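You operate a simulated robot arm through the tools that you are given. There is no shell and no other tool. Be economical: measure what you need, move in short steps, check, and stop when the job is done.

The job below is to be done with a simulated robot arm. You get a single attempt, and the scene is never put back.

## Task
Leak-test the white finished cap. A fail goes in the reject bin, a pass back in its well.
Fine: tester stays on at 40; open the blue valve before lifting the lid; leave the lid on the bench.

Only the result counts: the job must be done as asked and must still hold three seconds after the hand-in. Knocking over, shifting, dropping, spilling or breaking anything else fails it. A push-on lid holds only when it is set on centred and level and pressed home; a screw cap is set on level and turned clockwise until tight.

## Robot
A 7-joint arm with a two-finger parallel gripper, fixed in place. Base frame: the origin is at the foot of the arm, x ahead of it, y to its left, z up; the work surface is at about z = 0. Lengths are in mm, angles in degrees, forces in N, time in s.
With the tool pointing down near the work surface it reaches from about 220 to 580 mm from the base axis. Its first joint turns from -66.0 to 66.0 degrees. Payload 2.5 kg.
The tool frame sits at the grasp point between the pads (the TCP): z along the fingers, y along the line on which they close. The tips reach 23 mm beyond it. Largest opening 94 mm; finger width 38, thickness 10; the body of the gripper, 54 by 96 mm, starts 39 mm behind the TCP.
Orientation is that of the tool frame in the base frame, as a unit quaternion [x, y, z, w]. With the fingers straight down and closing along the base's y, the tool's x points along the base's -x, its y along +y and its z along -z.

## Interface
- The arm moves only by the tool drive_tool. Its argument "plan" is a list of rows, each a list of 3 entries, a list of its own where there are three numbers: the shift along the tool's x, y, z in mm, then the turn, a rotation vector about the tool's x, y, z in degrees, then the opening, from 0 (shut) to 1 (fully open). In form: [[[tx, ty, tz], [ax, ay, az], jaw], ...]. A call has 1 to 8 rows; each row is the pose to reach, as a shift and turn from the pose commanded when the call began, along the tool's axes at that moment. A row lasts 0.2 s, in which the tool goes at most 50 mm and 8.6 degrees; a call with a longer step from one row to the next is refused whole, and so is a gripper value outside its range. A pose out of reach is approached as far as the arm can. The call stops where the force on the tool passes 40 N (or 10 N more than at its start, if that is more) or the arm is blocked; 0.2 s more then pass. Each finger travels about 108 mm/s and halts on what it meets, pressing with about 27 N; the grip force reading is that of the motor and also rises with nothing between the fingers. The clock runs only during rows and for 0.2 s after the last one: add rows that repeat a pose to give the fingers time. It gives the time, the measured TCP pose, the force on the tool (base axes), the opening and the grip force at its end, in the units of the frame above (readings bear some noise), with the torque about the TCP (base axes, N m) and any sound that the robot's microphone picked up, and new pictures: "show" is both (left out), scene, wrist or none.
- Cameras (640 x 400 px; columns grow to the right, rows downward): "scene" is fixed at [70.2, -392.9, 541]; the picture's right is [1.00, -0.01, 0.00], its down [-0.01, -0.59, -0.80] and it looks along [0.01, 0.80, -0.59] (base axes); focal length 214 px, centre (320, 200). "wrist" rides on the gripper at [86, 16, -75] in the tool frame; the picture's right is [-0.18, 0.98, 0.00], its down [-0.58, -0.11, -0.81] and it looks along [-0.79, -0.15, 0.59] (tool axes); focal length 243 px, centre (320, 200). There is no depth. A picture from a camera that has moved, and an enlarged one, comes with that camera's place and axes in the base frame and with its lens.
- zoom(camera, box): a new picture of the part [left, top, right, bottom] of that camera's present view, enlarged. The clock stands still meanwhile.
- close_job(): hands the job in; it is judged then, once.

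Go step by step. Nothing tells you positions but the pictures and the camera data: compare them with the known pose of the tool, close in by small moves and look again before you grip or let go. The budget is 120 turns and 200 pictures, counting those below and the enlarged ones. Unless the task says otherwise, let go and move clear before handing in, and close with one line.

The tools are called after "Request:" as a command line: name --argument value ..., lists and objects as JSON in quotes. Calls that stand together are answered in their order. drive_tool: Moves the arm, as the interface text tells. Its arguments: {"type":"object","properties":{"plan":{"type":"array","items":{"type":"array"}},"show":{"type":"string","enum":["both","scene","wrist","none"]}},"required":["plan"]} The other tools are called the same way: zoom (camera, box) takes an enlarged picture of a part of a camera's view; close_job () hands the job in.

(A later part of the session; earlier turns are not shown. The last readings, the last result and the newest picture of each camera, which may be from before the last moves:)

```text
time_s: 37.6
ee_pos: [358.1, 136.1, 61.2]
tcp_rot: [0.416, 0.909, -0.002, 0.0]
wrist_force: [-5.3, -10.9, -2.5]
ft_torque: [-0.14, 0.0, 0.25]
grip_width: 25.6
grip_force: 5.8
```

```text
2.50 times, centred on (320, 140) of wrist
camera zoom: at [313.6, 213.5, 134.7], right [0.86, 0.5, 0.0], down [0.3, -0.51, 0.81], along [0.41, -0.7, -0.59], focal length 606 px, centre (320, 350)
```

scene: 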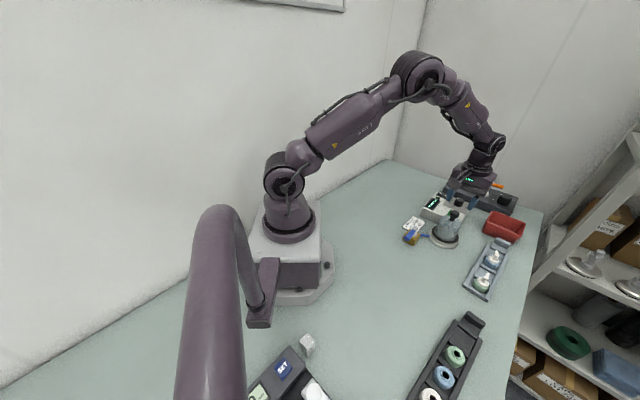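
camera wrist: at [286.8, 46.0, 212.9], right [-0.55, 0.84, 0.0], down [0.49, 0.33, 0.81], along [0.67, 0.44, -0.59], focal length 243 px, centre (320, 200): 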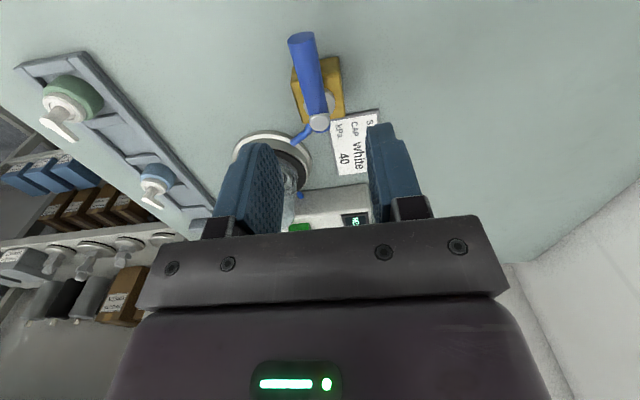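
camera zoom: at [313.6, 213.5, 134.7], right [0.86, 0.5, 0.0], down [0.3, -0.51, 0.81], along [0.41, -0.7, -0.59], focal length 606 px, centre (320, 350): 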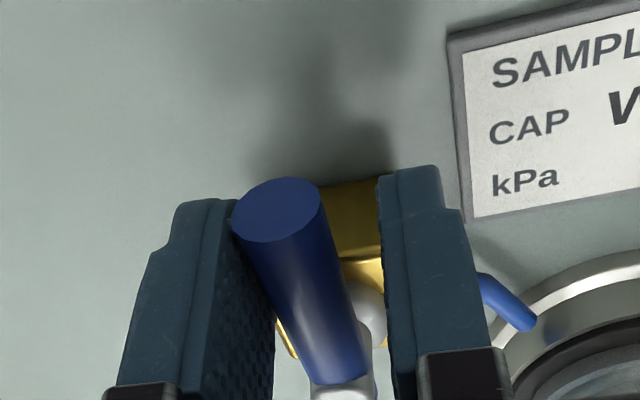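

The handle has met its stop, square to the hose, so the valve is closed. I open, back off and rise to inspect.

Request:
drive_tool --plan '[[[0, -3, 0], [0, 0, 0], 0.3], [[0, -3, 0], [0, 0, 0], 0.45], [[0, -3, -25], [0, 0, 0], 0.45], [[0, -3, -70], [0, 0, 0], 0.45], [[0, -3, -90], [0, 0, 0], 0.45]]' --show "none"

Request:
zoom --camera "wrist" --box '[230, 0, 410, 160]'

Request:
zoom --camera "scene" --box '[385, 185, 475, 255]'

```text
time_s: 38.8
ee_pos: [353.6, 134.6, 150.4]
tcp_rot: [0.415, 0.91, 0.0, 0.0]
wrist_force: [-0.1, 1.0, 0.3]
ft_torque: [-0.02, -0.01, 0.01]
grip_width: 42.4
grip_force: 0.0
```

```text
2.50 times, centred on (320, 80) of wrist
camera zoom: at [309.9, 212.2, 225.3], right [0.86, 0.51, 0.0], down [0.3, -0.51, 0.81], along [0.41, -0.7, -0.59], focal length 606 px, centre (320, 500)
```

zoom: 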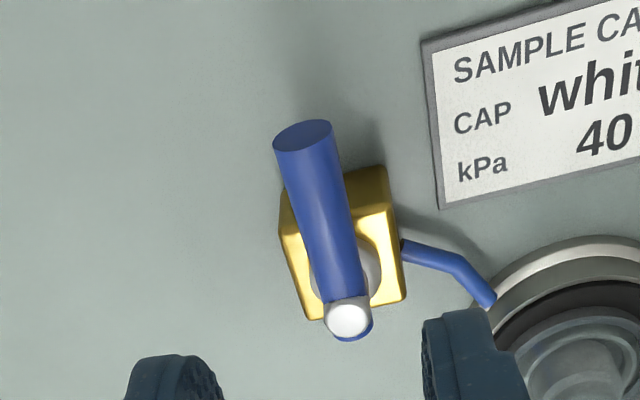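

```text
5.71 times, centred on (430, 220) of scene
camera zoom: at [70.2, -392.9, 541.0], right [1.0, -0.01, 0.0], down [-0.01, -0.59, -0.8], along [0.01, 0.8, -0.59], focal length 1226 px, centre (-309, 86)
```

zoom: 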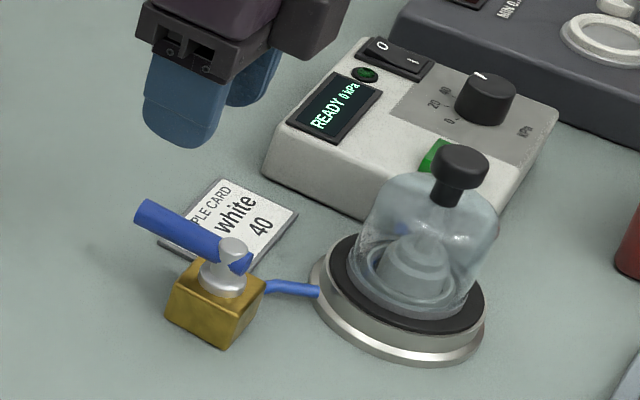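

The valve is closed, with its handle square to the hose. Next I press TEST: I move over the tester and turn the hand to face outward.

Request:
drive_tool --plan '[[[-7, 18, -10], [0, 0, -8.5], 0.3], [[-14, 36, -20], [0, 0, -17], 0.1], [[-22, 54, -30], [0, 0, -25.5], 0], [[-29, 72, -30], [0, 0, -34], 0], [[-36, 90, -30], [0, 0, -42.5], 0], [[-43, 107, -30], [0, 0, -51], 0], [[-51, 125, -30], [0, 0, -59.5], 0], [[-58, 143, -30], [0, 0, -68], 0]]' --show "wrist"

Request:
zoom --camera "wrist" --box '[220, 0, 420, 150]'

```text
time_s: 40.6
ee_pos: [503.7, 185.0, 179.3]
tcp_rot: [-0.166, 0.986, 0.0, -0.001]
wrist_force: [0.4, -0.9, -0.2]
ft_torque: [-0.04, -0.02, -0.01]
grip_width: 0.1
grip_force: 27.2
camera wrist: at [416.4, 173.3, 255.3], right [-0.15, 0.99, 0.0], down [0.59, 0.09, 0.81], along [0.8, 0.12, -0.59], focal length 243 px, centre (320, 200)
```

wrist: 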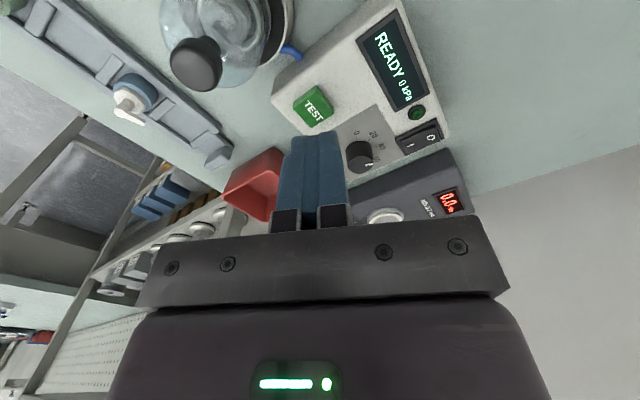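

```text
2.67 times, centred on (320, 75) of wrist
camera zoom: at [416.4, 173.3, 255.3], right [-0.15, 0.99, 0.0], down [0.59, 0.09, 0.81], along [0.8, 0.12, -0.59], focal length 647 px, centre (320, 533)
```

zoom: 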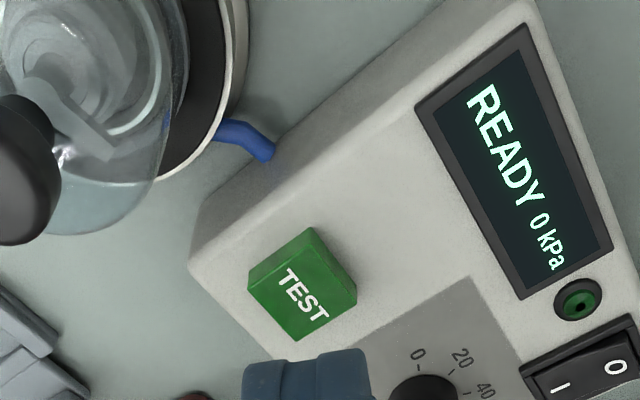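

TEST lies about 42 mm outward and 12 mm to the side. I move over it and come down near it.

Request:
drive_tool --plan '[[[-20, -6, 20], [0, 0, 0], 0], [[-39, -11.7, 50], [0, 0, 0], 0], [[-39, -11.7, 82], [0, 0, 0], 0], [[-39, -11.7, 82], [0, 0, 0], 0]]' --show "none"

Request:
zoom --camera "wrist" --box '[240, 40, 400, 200]'

Request:
zoom --camera "scene" --box '[425, 180, 485, 230]'

```text
time_s: 41.6
ee_pos: [542.8, 184.6, 100.1]
tcp_rot: [-0.166, 0.986, 0.001, -0.001]
wrist_force: [0.0, 0.5, 0.0]
ft_torque: [0.01, 0.0, -0.01]
grip_width: 0.0
grip_force: 27.2
```

```text
2.50 times, centred on (320, 120) of wrist
camera zoom: at [455.4, 174.8, 174.6], right [-0.15, 0.99, 0.0], down [0.58, 0.09, 0.81], along [0.8, 0.12, -0.59], focal length 606 px, centre (320, 400)
```

zoom: 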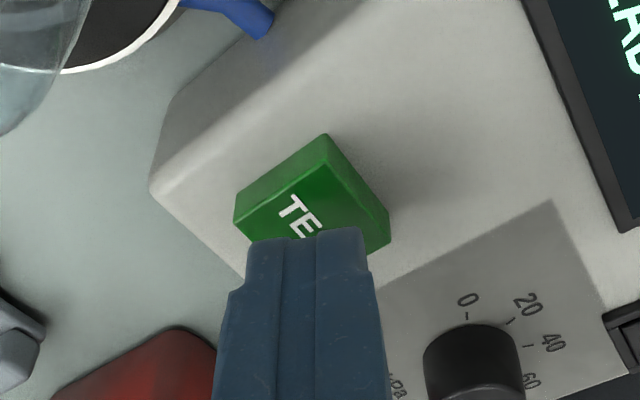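

```text
8.00 times, centred on (455, 205) of scene
camera zoom: at [70.2, -392.9, 541.0], right [1.0, -0.01, 0.0], down [-0.01, -0.59, -0.8], along [0.01, 0.8, -0.59], focal length 1716 px, centre (-760, 160)
```

zoom: 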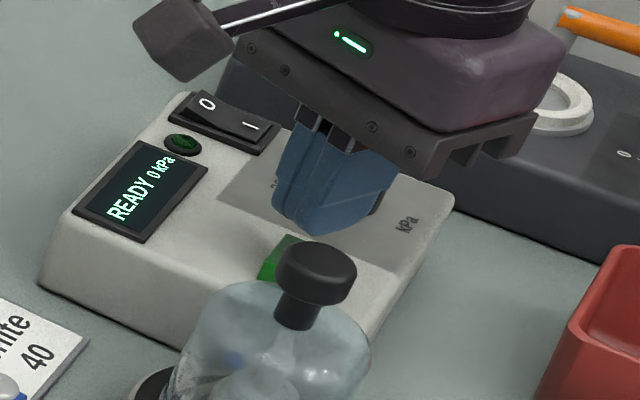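

Request:
drive_tool --plan '[[[0, -1, 10], [0, 0, 0], 0], [[0, -1, 20], [0, 0, 0], 0], [[0, -1, 23], [0, 0, 0], 0], [[0, -1, 26], [0, 0, 0], 0], [[0, -1, 28], [0, 0, 0], 0]]' --show "none"

Request:
zoom --camera "scene" --box '[425, 180, 485, 230]'

```text
time_s: 42.8
ee_pos: [543.3, 184.1, 72.3]
tcp_rot: [-0.165, 0.986, 0.0, 0.001]
wrist_force: [-6.1, -3.2, 17.1]
ft_torque: [-0.05, 0.1, -0.02]
grip_width: 0.1
grip_force: 26.8
heard: click
```

```text
8.00 times, centred on (455, 205) of scene
camera zoom: at [70.1, -392.9, 541.0], right [1.0, -0.01, 0.0], down [-0.01, -0.59, -0.8], along [0.01, 0.8, -0.59], focal length 1716 px, centre (-760, 160)
```

zoom: 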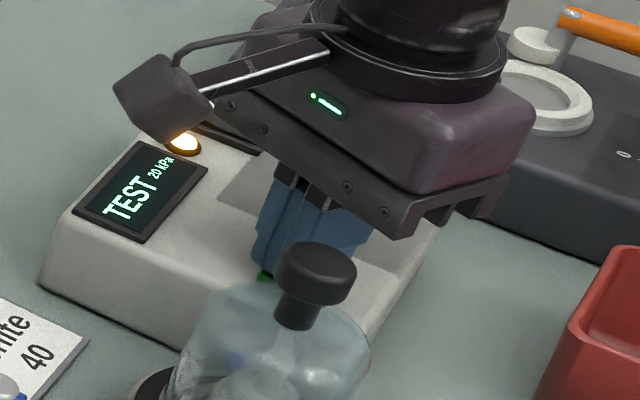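

A click was heard and the display shows TEST 20 kPa. I lift off and wait for the result.

Request:
drive_tool --plan '[[[0, 0, -10], [0, 0, 0], 0], [[0, 0, -40], [0, 0, 0], 0], [[0, 0, -70], [0, 0, 0], 0], [[0, 0, -70], [0, 0, 0], 0], [[0, 0, -70], [0, 0, 0], 0], [[0, 0, -70], [0, 0, 0], 0]]' --show "none"

Request:
zoom --camera "scene" --box '[425, 180, 485, 230]'

```text
time_s: 44.2
ee_pos: [542.0, 185.7, 138.7]
tcp_rot: [-0.165, 0.986, 0.0, 0.0]
wrist_force: [0.2, -0.1, 0.0]
ft_torque: [0.01, -0.02, 0.0]
grip_width: 0.0
grip_force: 26.9
```

```text
8.00 times, centred on (455, 205) of scene
camera zoom: at [70.2, -392.9, 541.0], right [1.0, -0.01, 0.0], down [-0.01, -0.59, -0.8], along [0.01, 0.8, -0.59], focal length 1716 px, centre (-760, 160)
```

zoom: 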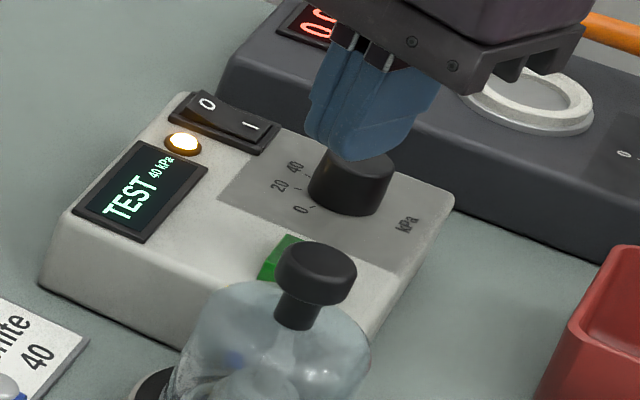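

The test is holding 40 kPa. I wait while rising a little further.

Request:
drive_tool --plan '[[[20, 0, -20], [0, 0, 0], 0], [[40, 0, -40], [0, 0, 0], 0], [[40, 0, -40], [0, 0, 0], 0], [[40, 0, -40], [0, 0, 0], 0], [[40, 0, -40], [0, 0, 0], 0], [[40, 0, -40], [0, 0, 0], 0], [[40, 0, -40], [0, 0, 0], 0], [[40, 0, -40], [0, 0, 0], 0]]' --show "none"

Request:
zoom --camera "scene" --box '[425, 180, 485, 230]'

```text
time_s: 46.0
ee_pos: [506.4, 172.6, 177.5]
tcp_rot: [-0.165, 0.986, 0.0, 0.0]
wrist_force: [0.7, 0.1, -0.1]
ft_torque: [-0.01, 0.03, -0.02]
grip_width: 0.0
grip_force: 26.8
```

```text
8.00 times, centred on (455, 205) of scene
camera zoom: at [70.2, -392.9, 541.0], right [1.0, -0.01, 0.0], down [-0.01, -0.59, -0.8], along [0.01, 0.8, -0.59], focal length 1716 px, centre (-760, 160)
```

zoom: 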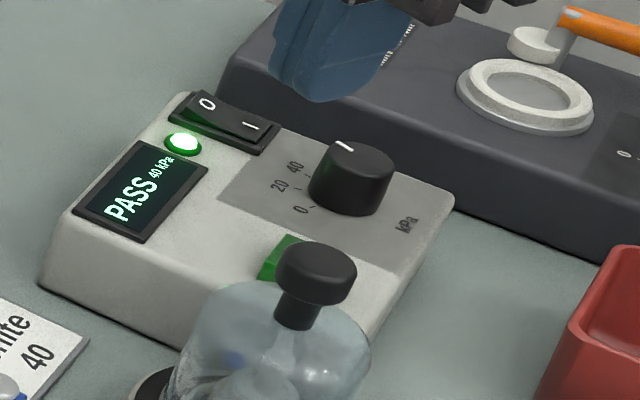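

PASS at 40 kPa with the green lamp lit. Now I go back to the valve handle to open it before touching the lid.

Request:
drive_tool --plan '[[[19, 2, 0], [0, 0, 8.2], 0.1], [[37, 4, 0], [0, 0, 16.4], 0.3], [[56, 5, 5], [0, 0, 24.6], 0.45], [[75, 7, 10], [0, 0, 32.8], 0.45], [[93, 9, 15], [0, 0, 41], 0.45], [[112, 11, 20], [0, 0, 49.2], 0.45], [[130, 12.5, 25], [0, 0, 57.4], 0.45], [[149.1, 14, 30], [0, 0, 65.6], 0.45]]' --show "none"

Request:
zoom --camera "wrist" --box '[230, 0, 410, 160]'

```text
time_s: 47.8
ee_pos: [359.8, 137.0, 149.6]
tcp_rot: [0.396, 0.918, 0.001, 0.0]
wrist_force: [-0.8, -0.6, 0.3]
ft_torque: [0.02, -0.01, 0.01]
grip_width: 42.4
grip_force: 0.0
```

```text
2.50 times, centred on (320, 80) of wrist
camera zoom: at [312.0, 212.5, 224.4], right [0.84, 0.54, 0.0], down [0.32, -0.5, 0.81], along [0.44, -0.68, -0.59], focal length 606 px, centre (320, 500)
```

zoom: 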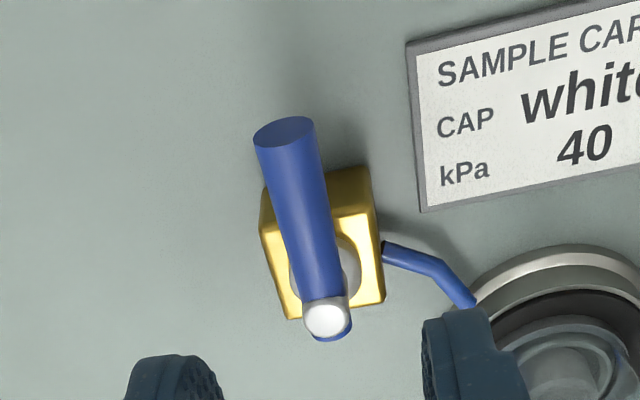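

Request:
drive_tool --plan '[[[-5, -6.4, 25], [0, 0, 0], 0.45], [[-5, -6.4, 60], [0, 0, 0], 0.45], [[-5, -6.4, 60], [0, 0, 0], 0.45]]' --show "none"

Request:
zoom --camera "wrist" --box '[230, 40, 410, 200]'

```text
time_s: 48.6
ee_pos: [360.2, 128.8, 89.0]
tcp_rot: [0.395, 0.919, 0.0, 0.001]
wrist_force: [-0.8, 0.6, 0.3]
ft_torque: [0.01, -0.05, -0.04]
grip_width: 42.4
grip_force: 0.2
```

```text
2.50 times, centred on (320, 120) of wrist
camera zoom: at [312.1, 204.5, 164.6], right [0.84, 0.54, 0.0], down [0.32, -0.5, 0.81], along [0.44, -0.68, -0.59], focal length 606 px, centre (320, 400)
```

zoom: 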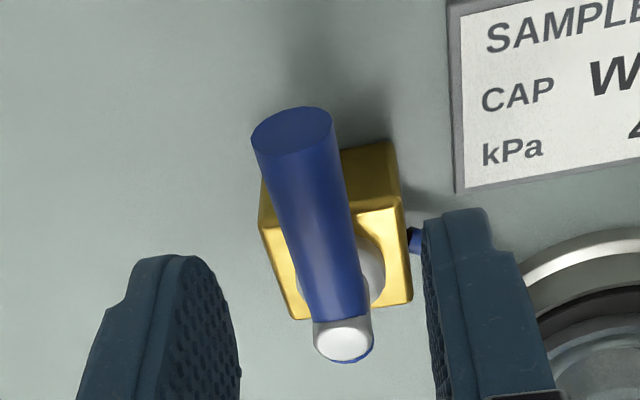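

Request:
drive_tool --plan '[[[0, 0, 15], [0, 0, 0], 0.42], [[0, 0, 29], [0, 0, 0], 0.35], [[0, 0, 30], [0, 0, 0], 0.22], [[0, 0, 30], [0, 0, 0], 0.22], [[-0.4, -5.5, 30], [0, 0, -8], 0.22], [[-1.5, -10.9, 30], [0, 0, -16], 0.22], [[-3.4, -16.0, 30], [0, 0, -24], 0.22]]' --show "none"

Request:
zoom --camera "wrist" --box '[230, 60, 410, 220]'

Request:
zoom --camera "scene" --box '[385, 185, 475, 255]'

```text
time_s: 50.2
ee_pos: [350.5, 114.1, 60.1]
tcp_rot: [0.194, 0.981, 0.0, 0.0]
wrist_force: [2.3, 3.6, 1.6]
ft_torque: [0.05, -0.06, 0.05]
grip_width: 22.3
grip_force: 2.6
```

```text
2.50 times, centred on (320, 140) of wrist
camera zoom: at [275.9, 163.5, 135.2], right [0.55, 0.84, 0.0], down [0.5, -0.32, 0.81], along [0.68, -0.44, -0.59], focal length 606 px, centre (320, 350)
```

zoom: 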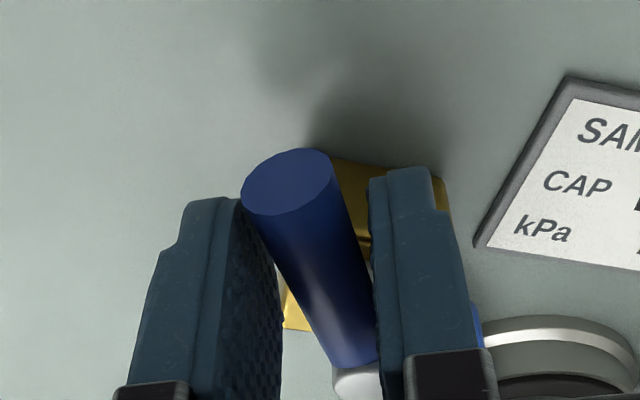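

```text
5.71 times, centred on (430, 220) of scene
camera zoom: at [70.2, -392.9, 541.0], right [1.0, -0.01, 0.0], down [-0.01, -0.59, -0.8], along [0.01, 0.8, -0.59], focal length 1226 px, centre (-309, 86)
```

zoom: 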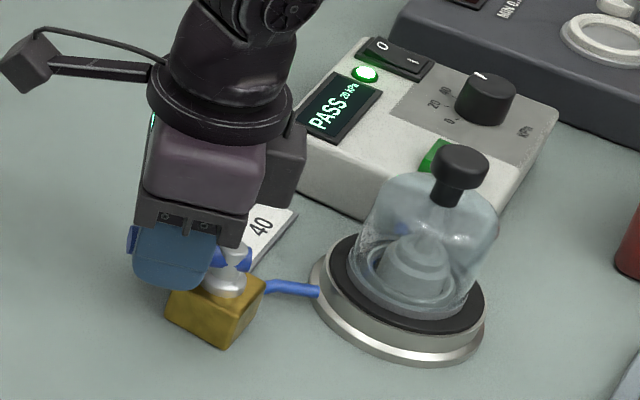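

The pressure is falling as the valve opens. I continue the arc back.

Request:
drive_tool --plan '[[[-0.7, -5.5, 0], [0, 0, -8], 0.22], [[-2.1, -10.8, 0], [0, 0, -16], 0.22], [[-4.2, -15.9, 0], [0, 0, -24], 0.22], [[-7.0, -20.6, 0], [0, 0, -32], 0.22], [[-10.5, -24.9, 0], [0, 0, -40], 0.22], [[-14.5, -28.6, 0], [0, 0, -48], 0.22], [[-19, -31.8, 0], [0, 0, -56], 0.22], [[-23.9, -34.5, 0], [0, 0, -64], 0.22]]' --show "none"

Request:
zoom --camera "wrist" --box '[230, 60, 410, 220]'

Request:
zoom --camera "scene" --box '[385, 185, 475, 255]'

```text
time_s: 52.0
ee_pos: [357.5, 76.7, 59.3]
tcp_rot: [-0.355, 0.935, 0.001, 0.001]
wrist_force: [-5.5, 14.1, 2.7]
ft_torque: [0.23, 0.03, 0.17]
grip_width: 27.7
grip_force: 7.9
```

```text
2.50 times, centred on (320, 140) of wrist
camera zoom: at [282.1, 31.6, 135.0], right [-0.52, 0.86, 0.0], down [0.51, 0.3, 0.81], along [0.69, 0.42, -0.59], focal length 606 px, centre (320, 350)
```

zoom: 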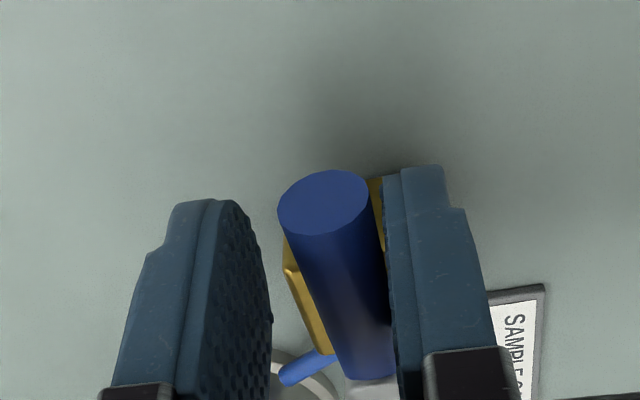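

```text
5.71 times, centred on (430, 220) of scene
camera zoom: at [70.2, -392.9, 541.0], right [1.0, -0.01, 0.0], down [-0.01, -0.59, -0.8], along [0.01, 0.8, -0.59], focal length 1226 px, centre (-309, 86)
```

zoom: 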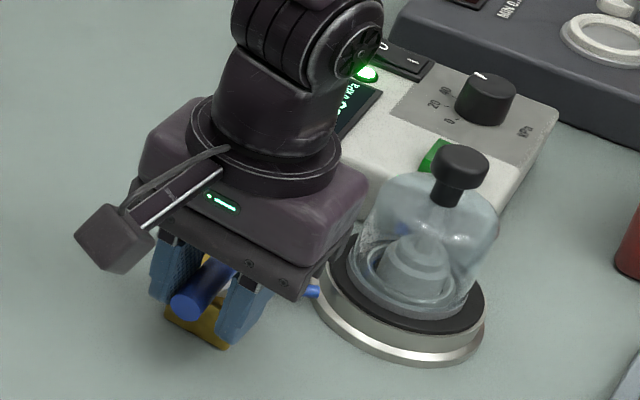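

The handle is against its open stop. I back off, open the fingers and rise.

Request:
drive_tool --plan '[[[0, 4, 0], [0, 0, 0], 0.35], [[0, 4, 0], [0, 0, 0], 0.45], [[0, 4, -25], [0, 0, 0], 0.45], [[0, 4, -70], [0, 0, 0], 0.5], [[0, 4, -110], [0, 0, 0], 0.5], [[0, 4, -110], [0, 0, 0], 0.5]]' --show "none"

Request:
zoom --camera "scene" --box '[385, 185, 475, 255]'

Request:
zoom --camera "wrist" --box '[230, 0, 440, 190]'

```text
time_s: 53.4
ee_pos: [356.0, 80.9, 171.4]
tcp_rot: [-0.354, 0.935, 0.0, 0.0]
wrist_force: [0.8, -0.2, -0.2]
ft_torque: [-0.02, 0.0, 0.04]
grip_width: 47.2
grip_force: 0.0
```

```text
5.71 times, centred on (430, 220) of scene
camera zoom: at [70.2, -392.9, 541.0], right [1.0, -0.01, 0.0], down [-0.01, -0.59, -0.8], along [0.01, 0.8, -0.59], focal length 1226 px, centre (-309, 86)
```

zoom: 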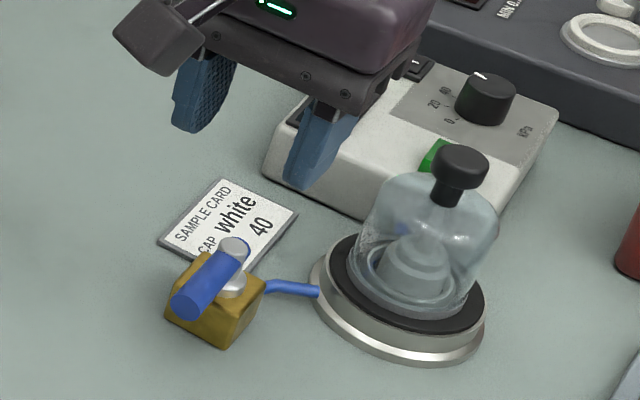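

```text
2.11 times, centred on (335, 95) of wrist
camera zoom: at [279.2, 37.1, 246.3], right [-0.51, 0.86, 0.0], down [0.51, 0.3, 0.81], along [0.69, 0.41, -0.59], focal length 511 px, centre (288, 421)
```

zoom: 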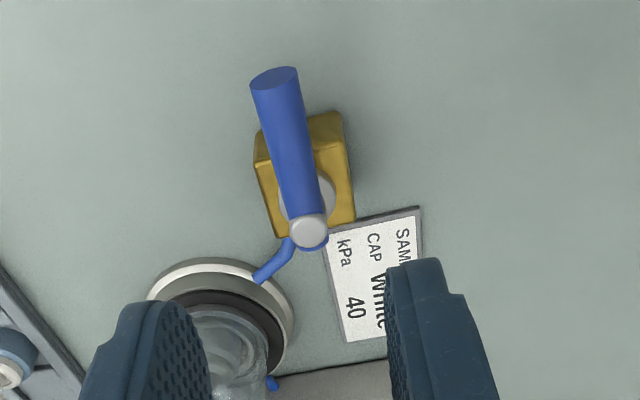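

The valve is open as at the start. I move back above the lid knob.

Request:
drive_tool --plan '[[[-31, -17, -8], [0, 0, 0], 0.6], [[-62, -34, -8], [0, 0, -1], 0.6], [[-93, -51, -8], [0, 0, -2], 0.6], [[-123.9, -67.6, -8], [0, 0, -2.5], 0.6], [[-123.9, -67.6, -8], [0, 0, -2.5], 0.6]]' --show "none"

Request:
zoom --camera "wrist" --box '[240, 20, 400, 180]'

Request:
zoom --camera "scene" --box '[405, 175, 485, 255]'

```text
time_s: 54.6
ee_pos: [494.5, 109.2, 179.6]
tcp_rot: [-0.373, 0.928, 0.0, 0.0]
wrist_force: [-0.3, -0.5, 0.1]
ft_torque: [-0.03, 0.02, 0.02]
grip_width: 56.6
grip_force: 0.2
```

```text
2.50 times, centred on (320, 100) of wrist
camera zoom: at [420.3, 62.7, 255.1], right [-0.55, 0.84, 0.0], down [0.49, 0.32, 0.81], along [0.67, 0.44, -0.59], focal length 606 px, centre (320, 450)
```

zoom: 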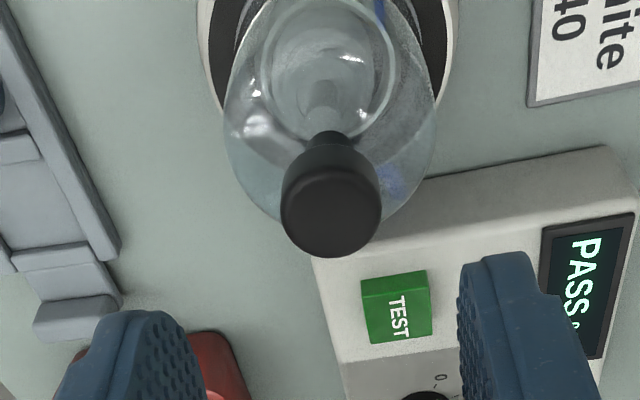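

```text
5.00 times, centred on (445, 215) of scene
camera zoom: at [70.2, -392.9, 541.0], right [1.0, -0.01, 0.0], down [-0.01, -0.59, -0.8], along [0.01, 0.8, -0.59], focal length 1072 px, centre (-305, 125)
```

zoom: 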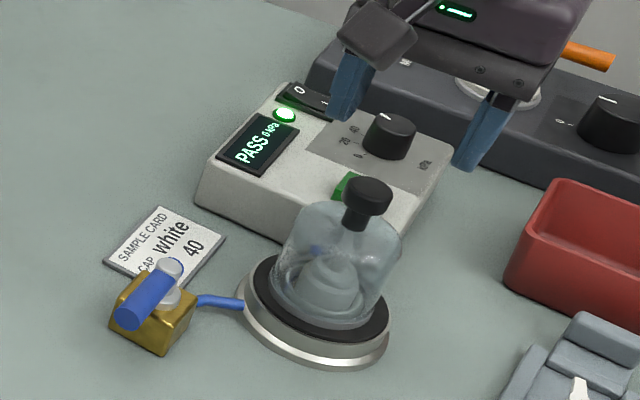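

The display shows 0 kPa, so it is safe to lift. I descend onto the knob.

Request:
drive_tool --plan '[[[0.5, 2.3, 25], [0, 0, 0], 0.55], [[0.5, 2.3, 50], [0, 0, 0], 0.5], [[0.5, 2.3, 67], [0, 0, 0], 0.5], [[0.5, 2.3, 67], [0, 0, 0], 0.5]]' --show "none"

Request:
zoom --camera "wrist" --box '[240, 60, 400, 220]'

```text
time_s: 55.6
ee_pos: [492.2, 107.6, 109.3]
tcp_rot: [-0.374, 0.927, 0.0, 0.0]
wrist_force: [0.5, 0.1, 0.4]
ft_torque: [-0.05, -0.02, 0.0]
grip_width: 46.9
grip_force: 0.1
```

```text
2.50 times, centred on (320, 140) of wrist
camera zoom: at [418.5, 62.7, 184.9], right [-0.55, 0.84, 0.0], down [0.49, 0.32, 0.81], along [0.67, 0.44, -0.59], focal length 606 px, centre (320, 350)
```

zoom: 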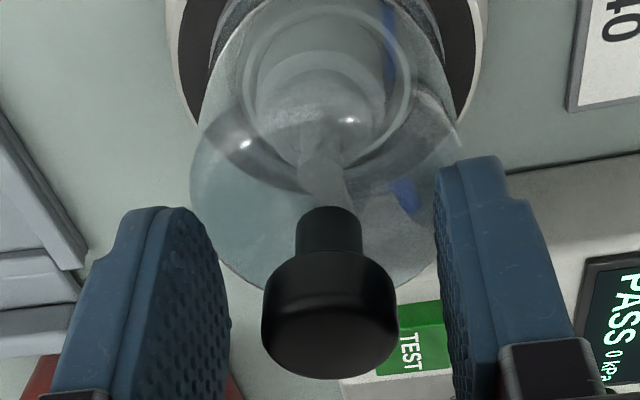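

Request:
drive_tool --plan '[[[-1.5, 1.6, -1], [0, 0, 0], 0.5], [[-1.5, 1.6, -1], [0, 0, 0], 0.35], [[-1.5, 1.6, -1], [0, 0, 0], 0.2], [[-1.5, 1.6, -1], [0, 0, 0], 0.1], [[-1.5, 1.6, -1], [0, 0, 0], 0.05], [[-1.5, 1.6, -1], [0, 0, 0], 0.05]]' --show "none"

Request:
zoom --camera "wrist" --box '[240, 60, 400, 220]'

```text
time_s: 57.0
ee_pos: [492.2, 111.8, 111.6]
tcp_rot: [-0.374, 0.928, 0.0, 0.0]
wrist_force: [-0.5, -0.7, -0.4]
ft_torque: [-0.01, -0.02, 0.0]
grip_width: 24.8
grip_force: 26.6
```

```text
2.50 times, centred on (320, 140) of wrist
camera zoom: at [418.5, 64.5, 186.5], right [-0.55, 0.84, 0.0], down [0.49, 0.32, 0.81], along [0.67, 0.44, -0.59], focal length 606 px, centre (320, 350)
```

zoom: 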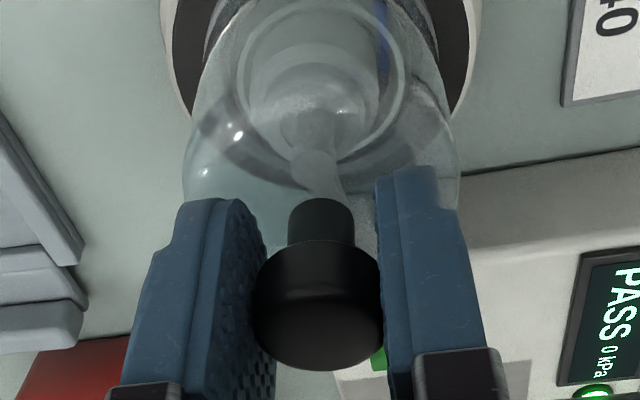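

Request:
drive_tool --plan '[[[0, 0, -8], [0, 0, 0], 0.05], [[0, 0, -25], [0, 0, 0], 0.05], [[0, 0, -55], [0, 0, 0], 0.05], [[0, 0, -85], [0, 0, 0], 0.05], [[0, 0, -85], [0, 0, 0], 0.05]]' --show "none"

Request:
zoom --camera "scene" --box '[405, 175, 485, 255]'

```text
time_s: 58.2
ee_pos: [489.7, 112.0, 200.0]
tcp_rot: [-0.374, 0.928, 0.0, 0.0]
wrist_force: [0.5, 0.5, -1.5]
ft_torque: [0.01, 0.0, 0.0]
grip_width: 24.8
grip_force: 26.7
```

```text
5.00 times, centred on (445, 215) of scene
camera zoom: at [70.2, -392.9, 541.0], right [1.0, -0.01, 0.0], down [-0.01, -0.59, -0.8], along [0.01, 0.8, -0.59], focal length 1072 px, centre (-305, 125)
```

zoom: 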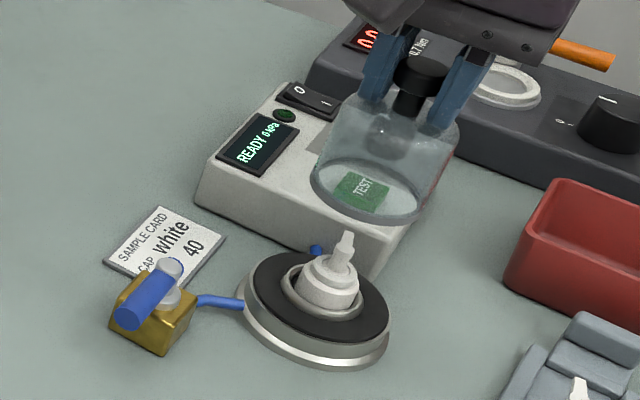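

The lid is off level and the cap stayed put. I carry the lid back to its old spot on the bench.

Request:
drive_tool --plan '[[[30, -11, -85], [0, 0, 0], 0.05], [[61, -22, -85], [0, 0, 0], 0.05], [[92.2, -33.2, -85], [0, 0, 0], 0.05], [[92.2, -33.2, -50], [0, 0, 0], 0.05], [[92.2, -33.2, -15], [0, 0, 0], 0.05], [[92.2, -33.2, 10], [0, 0, 0], 0.05], [[92.2, -33.2, 10], [0, 0, 0], 0.05]]' --show "none"

Request:
zoom --camera "scene" --box '[415, 205, 485, 275]'

```text
refused: row 1 steps farther than a row can; nothing moved
```

```text
5.71 times, centred on (450, 240) of scene
camera zoom: at [70.2, -392.9, 541.0], right [1.0, -0.01, 0.0], down [-0.01, -0.59, -0.8], along [0.01, 0.8, -0.59], focal length 1226 px, centre (-423, -29)
```

zoom: 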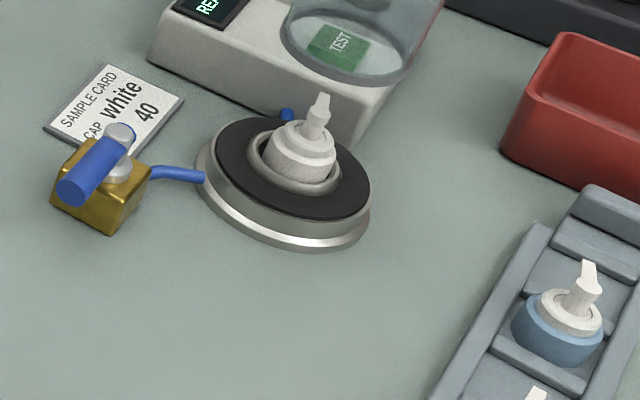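

I used the wrong offset: z is relative to the present pose. I redo the move with corrected values.

Request:
drive_tool --plan '[[[30, -11, 0], [0, 0, 0], 0.05], [[61, -22, 0], [0, 0, 0], 0.05], [[92.2, -33.2, 0], [0, 0, 0], 0.05], [[92.2, -33.2, 40], [0, 0, 0], 0.05], [[92.2, -33.2, 75], [0, 0, 0], 0.05], [[92.2, -33.2, 97], [0, 0, 0], 0.05], [[92.2, -33.2, 97], [0, 0, 0], 0.05]]' --show "none"

Request:
zoom --camera "scene" --box '[415, 205, 485, 275]'

```text
time_s: 59.8
ee_pos: [446.6, 22.0, 99.7]
tcp_rot: [-0.374, 0.928, 0.0, -0.001]
wrist_force: [0.0, 0.9, -1.2]
ft_torque: [0.04, 0.01, -0.03]
grip_width: 24.9
grip_force: 26.7
```

```text
5.71 times, centred on (450, 240) of scene
camera zoom: at [70.2, -392.9, 541.0], right [1.0, -0.01, 0.0], down [-0.01, -0.59, -0.8], along [0.01, 0.8, -0.59], focal length 1226 px, centre (-423, -29)
```

zoom: 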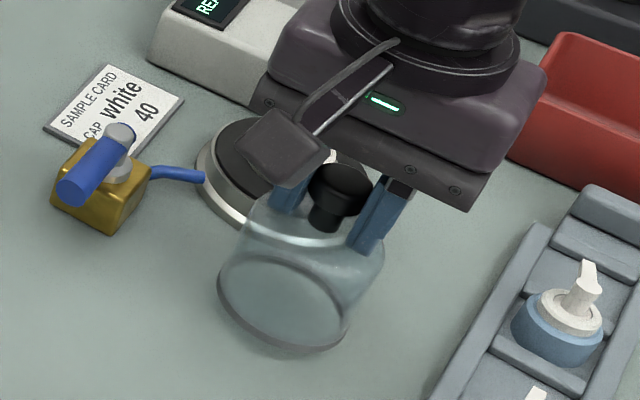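

Request:
drive_tool --plan '[[[0, 0, 4], [0, 0, 0], 0.05], [[0, 0, 7], [0, 0, 0], 0.05], [[0, 0, 7.5], [0, 0, 0], 0.05]]' --show "none"

```text
time_s: 60.6
ee_pos: [448.0, 25.3, 92.5]
tcp_rot: [-0.374, 0.927, 0.001, 0.0]
wrist_force: [-0.1, -0.9, 0.1]
ft_torque: [-0.03, 0.01, 0.01]
grip_width: 24.8
grip_force: 27.1
```

Request:
drive_tool --plan '[[[0, 0, 1.5], [0, 0, 0], 0.05], [[0, 0, 2.5], [0, 0, 0], 0.05], [[0, 0, 2.5], [0, 0, 0], 0.05]]' --show "none"

Request:
zoom --camera "scene" --box '[425, 225, 470, 270]'

```text
time_s: 61.4
ee_pos: [447.5, 23.4, 90.2]
tcp_rot: [-0.373, 0.928, 0.0, 0.001]
wrist_force: [0.8, -0.1, 0.3]
ft_torque: [-0.01, 0.02, -0.01]
grip_width: 24.8
grip_force: 26.9
```

```text
8.89 times, centred on (448, 248) of scene
camera zoom: at [70.2, -392.9, 541.0], right [1.0, -0.01, 0.0], down [-0.01, -0.59, -0.8], along [0.01, 0.8, -0.59], focal length 1906 px, centre (-813, -222)
```

zoom: 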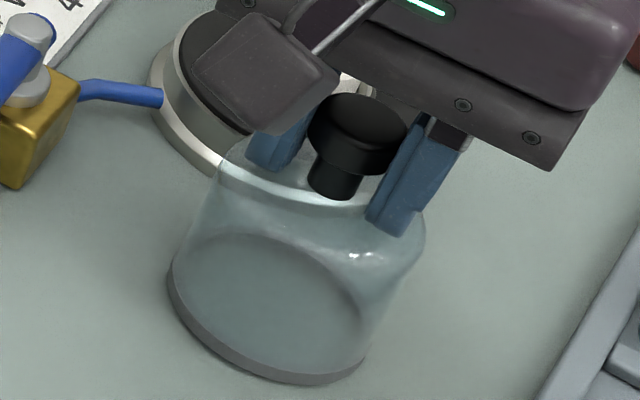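

Close to the bench but not loaded yet. I continue in fine steps.

Request:
drive_tool --plan '[[[0, 0, 1], [0, 0, 0], 0.05], [[0, 0, 2], [0, 0, 0], 0.05], [[0, 0, 2], [0, 0, 0], 0.05]]' --show "none"

```text
time_s: 62.2
ee_pos: [447.0, 24.1, 89.0]
tcp_rot: [-0.373, 0.928, -0.001, 0.0]
wrist_force: [-0.9, 0.6, -0.4]
ft_torque: [0.0, 0.01, 0.01]
grip_width: 24.9
grip_force: 26.9
```

Request:
drive_tool --plan '[[[0, 0, 1], [0, 0, 0], 0.05], [[0, 0, 2], [0, 0, 0], 0.05], [[0, 0, 2], [0, 0, 0], 0.05]]' --show "none"

```text
time_s: 63.0
ee_pos: [448.0, 23.4, 86.5]
tcp_rot: [-0.374, 0.927, -0.001, 0.001]
wrist_force: [-4.3, -3.1, 13.6]
ft_torque: [-0.09, 0.18, 0.0]
grip_width: 24.8
grip_force: 26.9
```

The lid is on the bench with 14 N contact. I unload slightly, open and rise.

Request:
drive_tool --plan '[[[0, 0, -1], [0, 0, 0], 0.05], [[0, 0, -1], [0, 0, 0], 0.2], [[0, 0, -1], [0, 0, 0], 0.4], [[0, 0, -1], [0, 0, 0], 0.5], [[0, 0, -25], [0, 0, 0], 0.5], [[0, 0, -65], [0, 0, 0], 0.5], [[0, 0, -80], [0, 0, 0], 0.5]]' --show "none"

Request:
zoom --camera "scene" --box '[415, 205, 485, 275]'

```text
time_s: 64.6
ee_pos: [448.0, 25.8, 167.0]
tcp_rot: [-0.373, 0.928, 0.0, 0.001]
wrist_force: [0.7, 0.0, 0.4]
ft_torque: [-0.01, 0.01, 0.0]
grip_width: 46.9
grip_force: 0.0
```

```text
5.71 times, centred on (450, 240) of scene
camera zoom: at [70.2, -392.9, 541.0], right [1.0, -0.01, 0.0], down [-0.01, -0.59, -0.8], along [0.01, 0.8, -0.59], focal length 1226 px, centre (-423, -29)
```

zoom: 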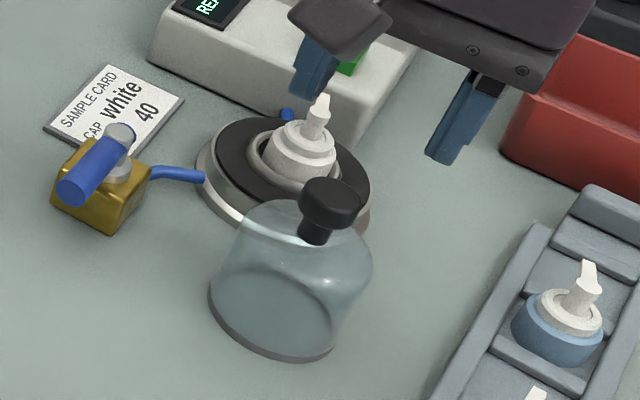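

The lid stands on the bench. Next I fetch the cap from the chamber.

Request:
drive_tool --plan '[[[-31, 10, 0], [0, 0, 0], 0.6], [[-62, 20, 0], [0, 0, 0], 0.6], [[-93.2, 30.2, 0], [0, 0, 0], 0.6], [[-93.2, 30.2, 22], [0, 0, 0], 0.6], [[-93.2, 30.2, 22], [0, 0, 0], 0.6]]' --show "none"

Request:
zoom --camera "wrist" --box '[250, 0, 390, 120]'

```text
time_s: 65.8
ee_pos: [496.0, 111.3, 144.8]
tcp_rot: [-0.373, 0.928, -0.001, 0.0]
wrist_force: [-0.2, 0.5, 0.0]
ft_torque: [-0.02, -0.02, 0.01]
grip_width: 56.4
grip_force: 0.1
```

```text
3.33 times, centred on (320, 60) of wrist
camera zoom: at [422.9, 64.1, 219.1], right [-0.55, 0.84, 0.0], down [0.49, 0.32, 0.81], along [0.67, 0.44, -0.59], focal length 809 px, centre (320, 667)
```

zoom: 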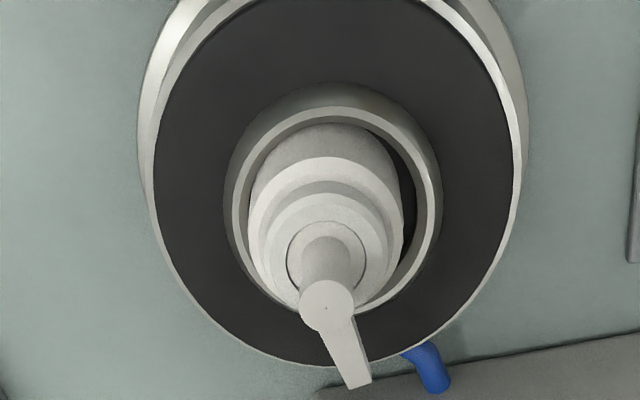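

Request:
drive_tool --plan '[[[3, 1.4, 25], [0, 0, 0], 0.6], [[3, 1.4, 55], [0, 0, 0], 0.55], [[3, 1.4, 62], [0, 0, 0], 0.55], [[3, 1.4, 62], [0, 0, 0], 0.55]]' --show "none"

Request:
zoom --camera "wrist" --box '[250, 60, 390, 200]'

```text
time_s: 66.8
ee_pos: [493.5, 108.9, 82.6]
tcp_rot: [-0.373, 0.928, 0.0, 0.0]
wrist_force: [-0.1, -0.7, 0.0]
ft_torque: [-0.01, 0.02, 0.0]
grip_width: 51.8
grip_force: 0.1
```

```text
2.86 times, centred on (320, 130) of wrist
camera zoom: at [419.6, 61.8, 156.5], right [-0.55, 0.84, 0.0], down [0.49, 0.32, 0.81], along [0.67, 0.44, -0.59], focal length 693 px, centre (320, 400)
```

zoom: 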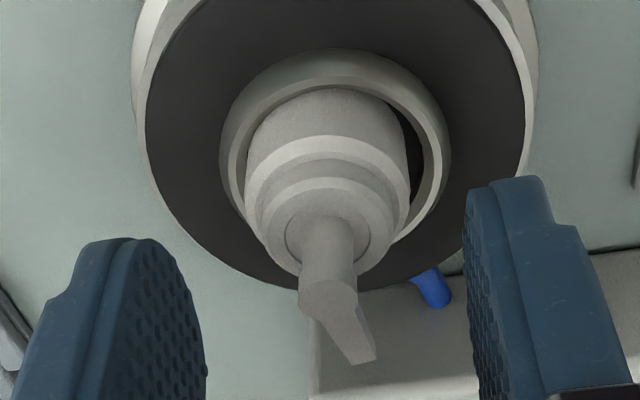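

Request:
drive_tool --plan '[[[0, 1.2, 13], [0, 0, 0], 0.5], [[0, 1.2, 25], [0, 0, 0], 0.5], [[0, 1.2, 25], [0, 0, 0], 0.5]]' --show "none"

Request:
zoom --camera "wrist" --box '[250, 60, 390, 200]'

```text
time_s: 67.6
ee_pos: [493.3, 107.9, 56.5]
tcp_rot: [-0.374, 0.928, 0.0, 0.0]
wrist_force: [0.1, 0.6, 0.4]
ft_torque: [0.0, 0.0, 0.0]
grip_width: 47.1
grip_force: 0.1
```

```text
2.86 times, centred on (320, 130) of wrist
camera zoom: at [418.0, 61.5, 131.2], right [-0.55, 0.84, 0.0], down [0.49, 0.32, 0.81], along [0.67, 0.44, -0.59], focal length 693 px, centre (320, 400)
```

zoom: 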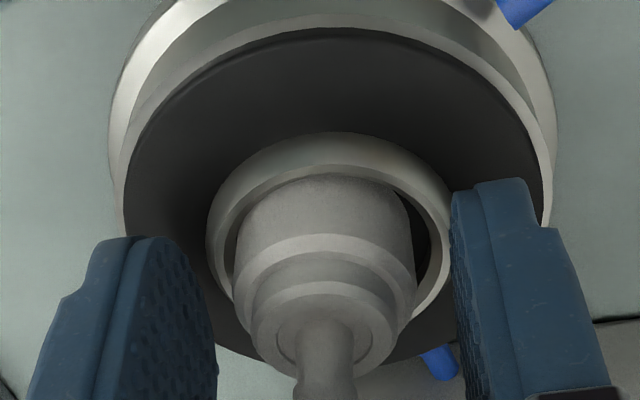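

Request:
drive_tool --plan '[[[0, 0.7, 1], [0, 0, 0], 0.42], [[0, 0.7, 1], [0, 0, 0], 0.3], [[0, 0.7, 1], [0, 0, 0], 0.2], [[0, 0.7, 1], [0, 0, 0], 0.15], [[0, 0.7, 1], [0, 0, 0], 0.15]]' --show "none"

Request:
zoom --camera "wrist" --box '[250, 60, 390, 200]'

```text
time_s: 68.8
ee_pos: [490.6, 109.0, 55.8]
tcp_rot: [-0.374, 0.928, -0.001, 0.0]
wrist_force: [0.0, 1.1, -0.1]
ft_torque: [-0.03, 0.01, -0.04]
grip_width: 31.7
grip_force: 10.2
```

```text
2.86 times, centred on (320, 130) of wrist
camera zoom: at [417.2, 62.8, 130.5], right [-0.55, 0.84, 0.0], down [0.49, 0.32, 0.81], along [0.67, 0.44, -0.59], focal length 693 px, centre (320, 400)
```

zoom: 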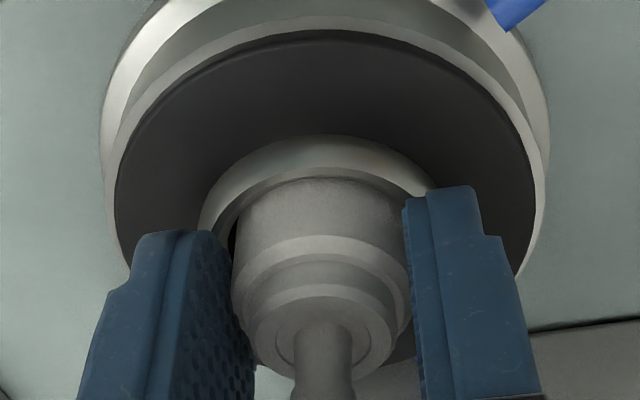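

Gripped as before. I lift and carry it above its empty well.

Request:
drive_tool --plan '[[[0, 0, -15], [0, 0, 0], 0.15], [[0, 0, -50], [0, 0, 0], 0.15], [[0, 0, -88], [0, 0, 0], 0.15], [[15, -33, -88], [0, 0, 0], 0.15], [[30, -67, -88], [0, 0, 0], 0.15], [[44, -101, -88], [0, 0, 0], 0.15], [[59.2, -134.7, -88], [0, 0, 0], 0.15], [[59.2, -134.7, -88], [0, 0, 0], 0.15]]' --show "wrist"

Request:
zoom --camera "wrist" --box '[240, 0, 400, 160]'

Request:
zoom --camera "scene" --box '[425, 195, 525, 295]'

```text
time_s: 70.6
ee_pos: [542.3, -26.2, 144.6]
tcp_rot: [-0.374, 0.927, -0.001, -0.001]
wrist_force: [0.0, 0.0, -0.5]
ft_torque: [0.03, -0.01, 0.02]
grip_width: 31.2
grip_force: 10.0
camera wrist: at [468.0, -73.0, 219.8], right [-0.55, 0.84, 0.0], down [0.49, 0.32, 0.81], along [0.67, 0.44, -0.59], focal length 243 px, centre (320, 200)
```

wrist: 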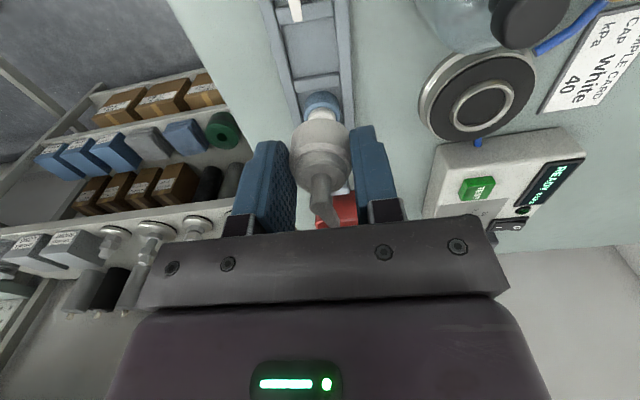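

```text
2.50 times, centred on (320, 80) of wrist
camera zoom: at [468.0, -73.0, 219.8], right [-0.55, 0.84, 0.0], down [0.49, 0.32, 0.81], along [0.67, 0.44, -0.59], focal length 606 px, centre (320, 500)
```

zoom: 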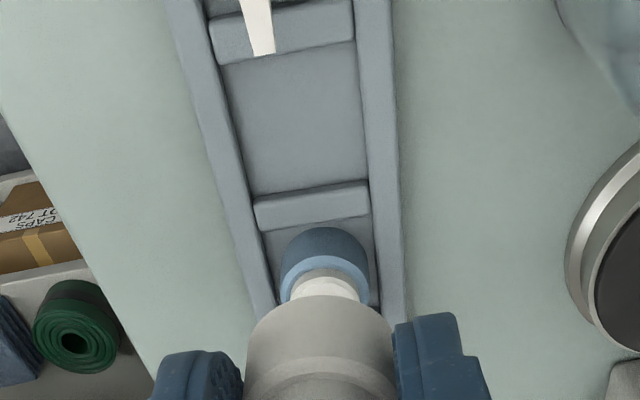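

```text
4.00 times, centred on (475, 245) of scene
camera zoom: at [70.2, -392.9, 541.0], right [1.0, -0.01, 0.0], down [-0.01, -0.59, -0.8], along [0.01, 0.8, -0.59], focal length 858 px, centre (-300, 20)
```

zoom: 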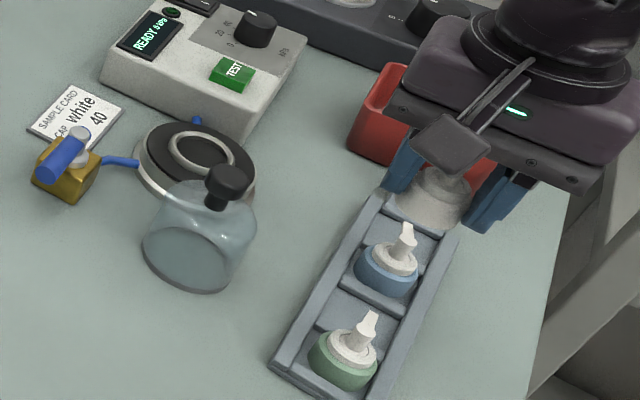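

Request:
drive_tool --plan '[[[1, -5.5, 20], [0, 0, 0], 0.15], [[1, -5.5, 55], [0, 0, 0], 0.15], [[1, -5.5, 55], [0, 0, 0], 0.15]]' --show "none"

Request:
zoom --camera "wrist" --box '[240, 20, 400, 180]'

Request:
zoom --camera "scene" --box '[460, 220, 520, 290]'

```text
time_s: 71.4
ee_pos: [543.6, -31.8, 90.0]
tcp_rot: [-0.373, 0.928, 0.001, 0.0]
wrist_force: [-0.2, -0.3, -0.2]
ft_torque: [-0.01, -0.01, 0.01]
grip_width: 31.5
grip_force: 10.0
```

```text
2.50 times, centred on (320, 100) of wrist
camera zoom: at [469.8, -78.1, 164.9], right [-0.55, 0.84, 0.0], down [0.49, 0.33, 0.81], along [0.67, 0.44, -0.59], focal length 606 px, centre (320, 450)
```

zoom: 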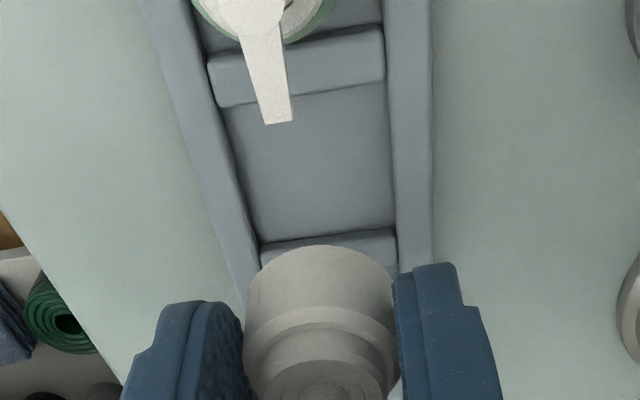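

```text
5.71 times, centred on (490, 255) of scene
camera zoom: at [70.2, -392.9, 541.0], right [1.0, -0.01, 0.0], down [-0.01, -0.59, -0.8], along [0.01, 0.8, -0.59], focal length 1226 px, centre (-651, -114)
```

zoom: 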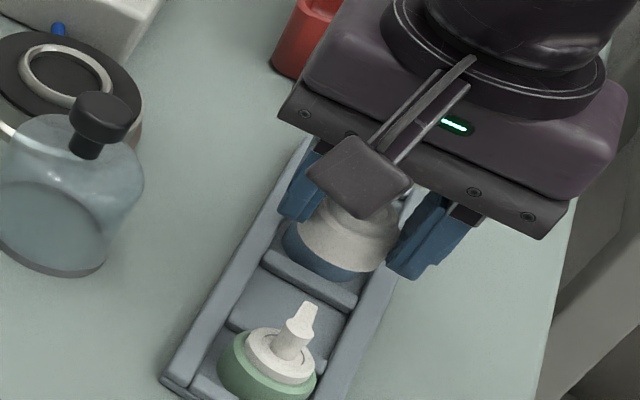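

Request:
drive_tool --plan '[[[-0.5, -1.5, 20], [0, 0, 0], 0.15], [[-0.5, -1.5, 40], [0, 0, 0], 0.15], [[-0.5, -1.5, 40], [0, 0, 0], 0.15]]' --show "none"

Request:
zoom --camera "wrist" --box '[250, 60, 390, 200]'

Request:
zoom --camera "scene" --box '[465, 235, 515, 285]'

```text
time_s: 72.2
ee_pos: [546.5, -29.3, 50.2]
tcp_rot: [-0.375, 0.927, 0.0, 0.0]
wrist_force: [-0.1, -0.4, 0.1]
ft_torque: [0.02, 0.01, 0.0]
grip_width: 31.7
grip_force: 10.3
```

```text
2.86 times, centred on (320, 130) of wrist
camera zoom: at [472.6, -77.1, 124.7], right [-0.55, 0.84, 0.0], down [0.49, 0.33, 0.81], along [0.67, 0.44, -0.59], focal length 693 px, centre (320, 400)
```

zoom: 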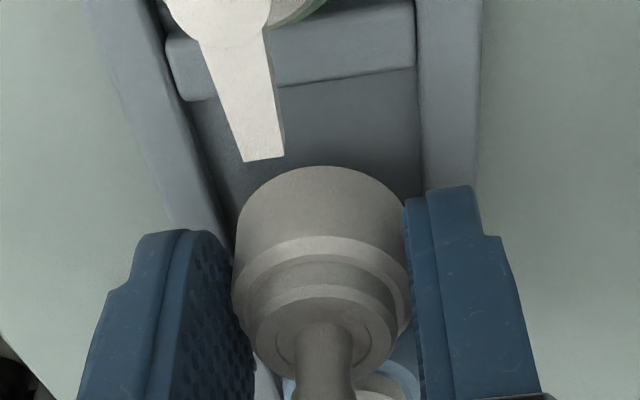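

```text
8.00 times, centred on (490, 260) of scene
camera zoom: at [70.2, -392.9, 541.0], right [1.0, -0.01, 0.0], down [-0.01, -0.59, -0.8], along [0.01, 0.8, -0.59], focal length 1716 px, centre (-1040, -280)
```

zoom: 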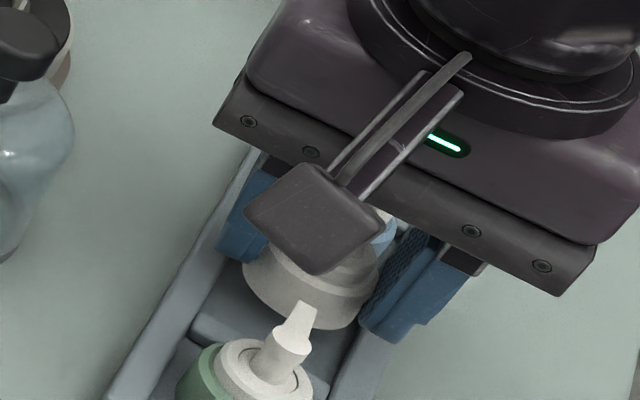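

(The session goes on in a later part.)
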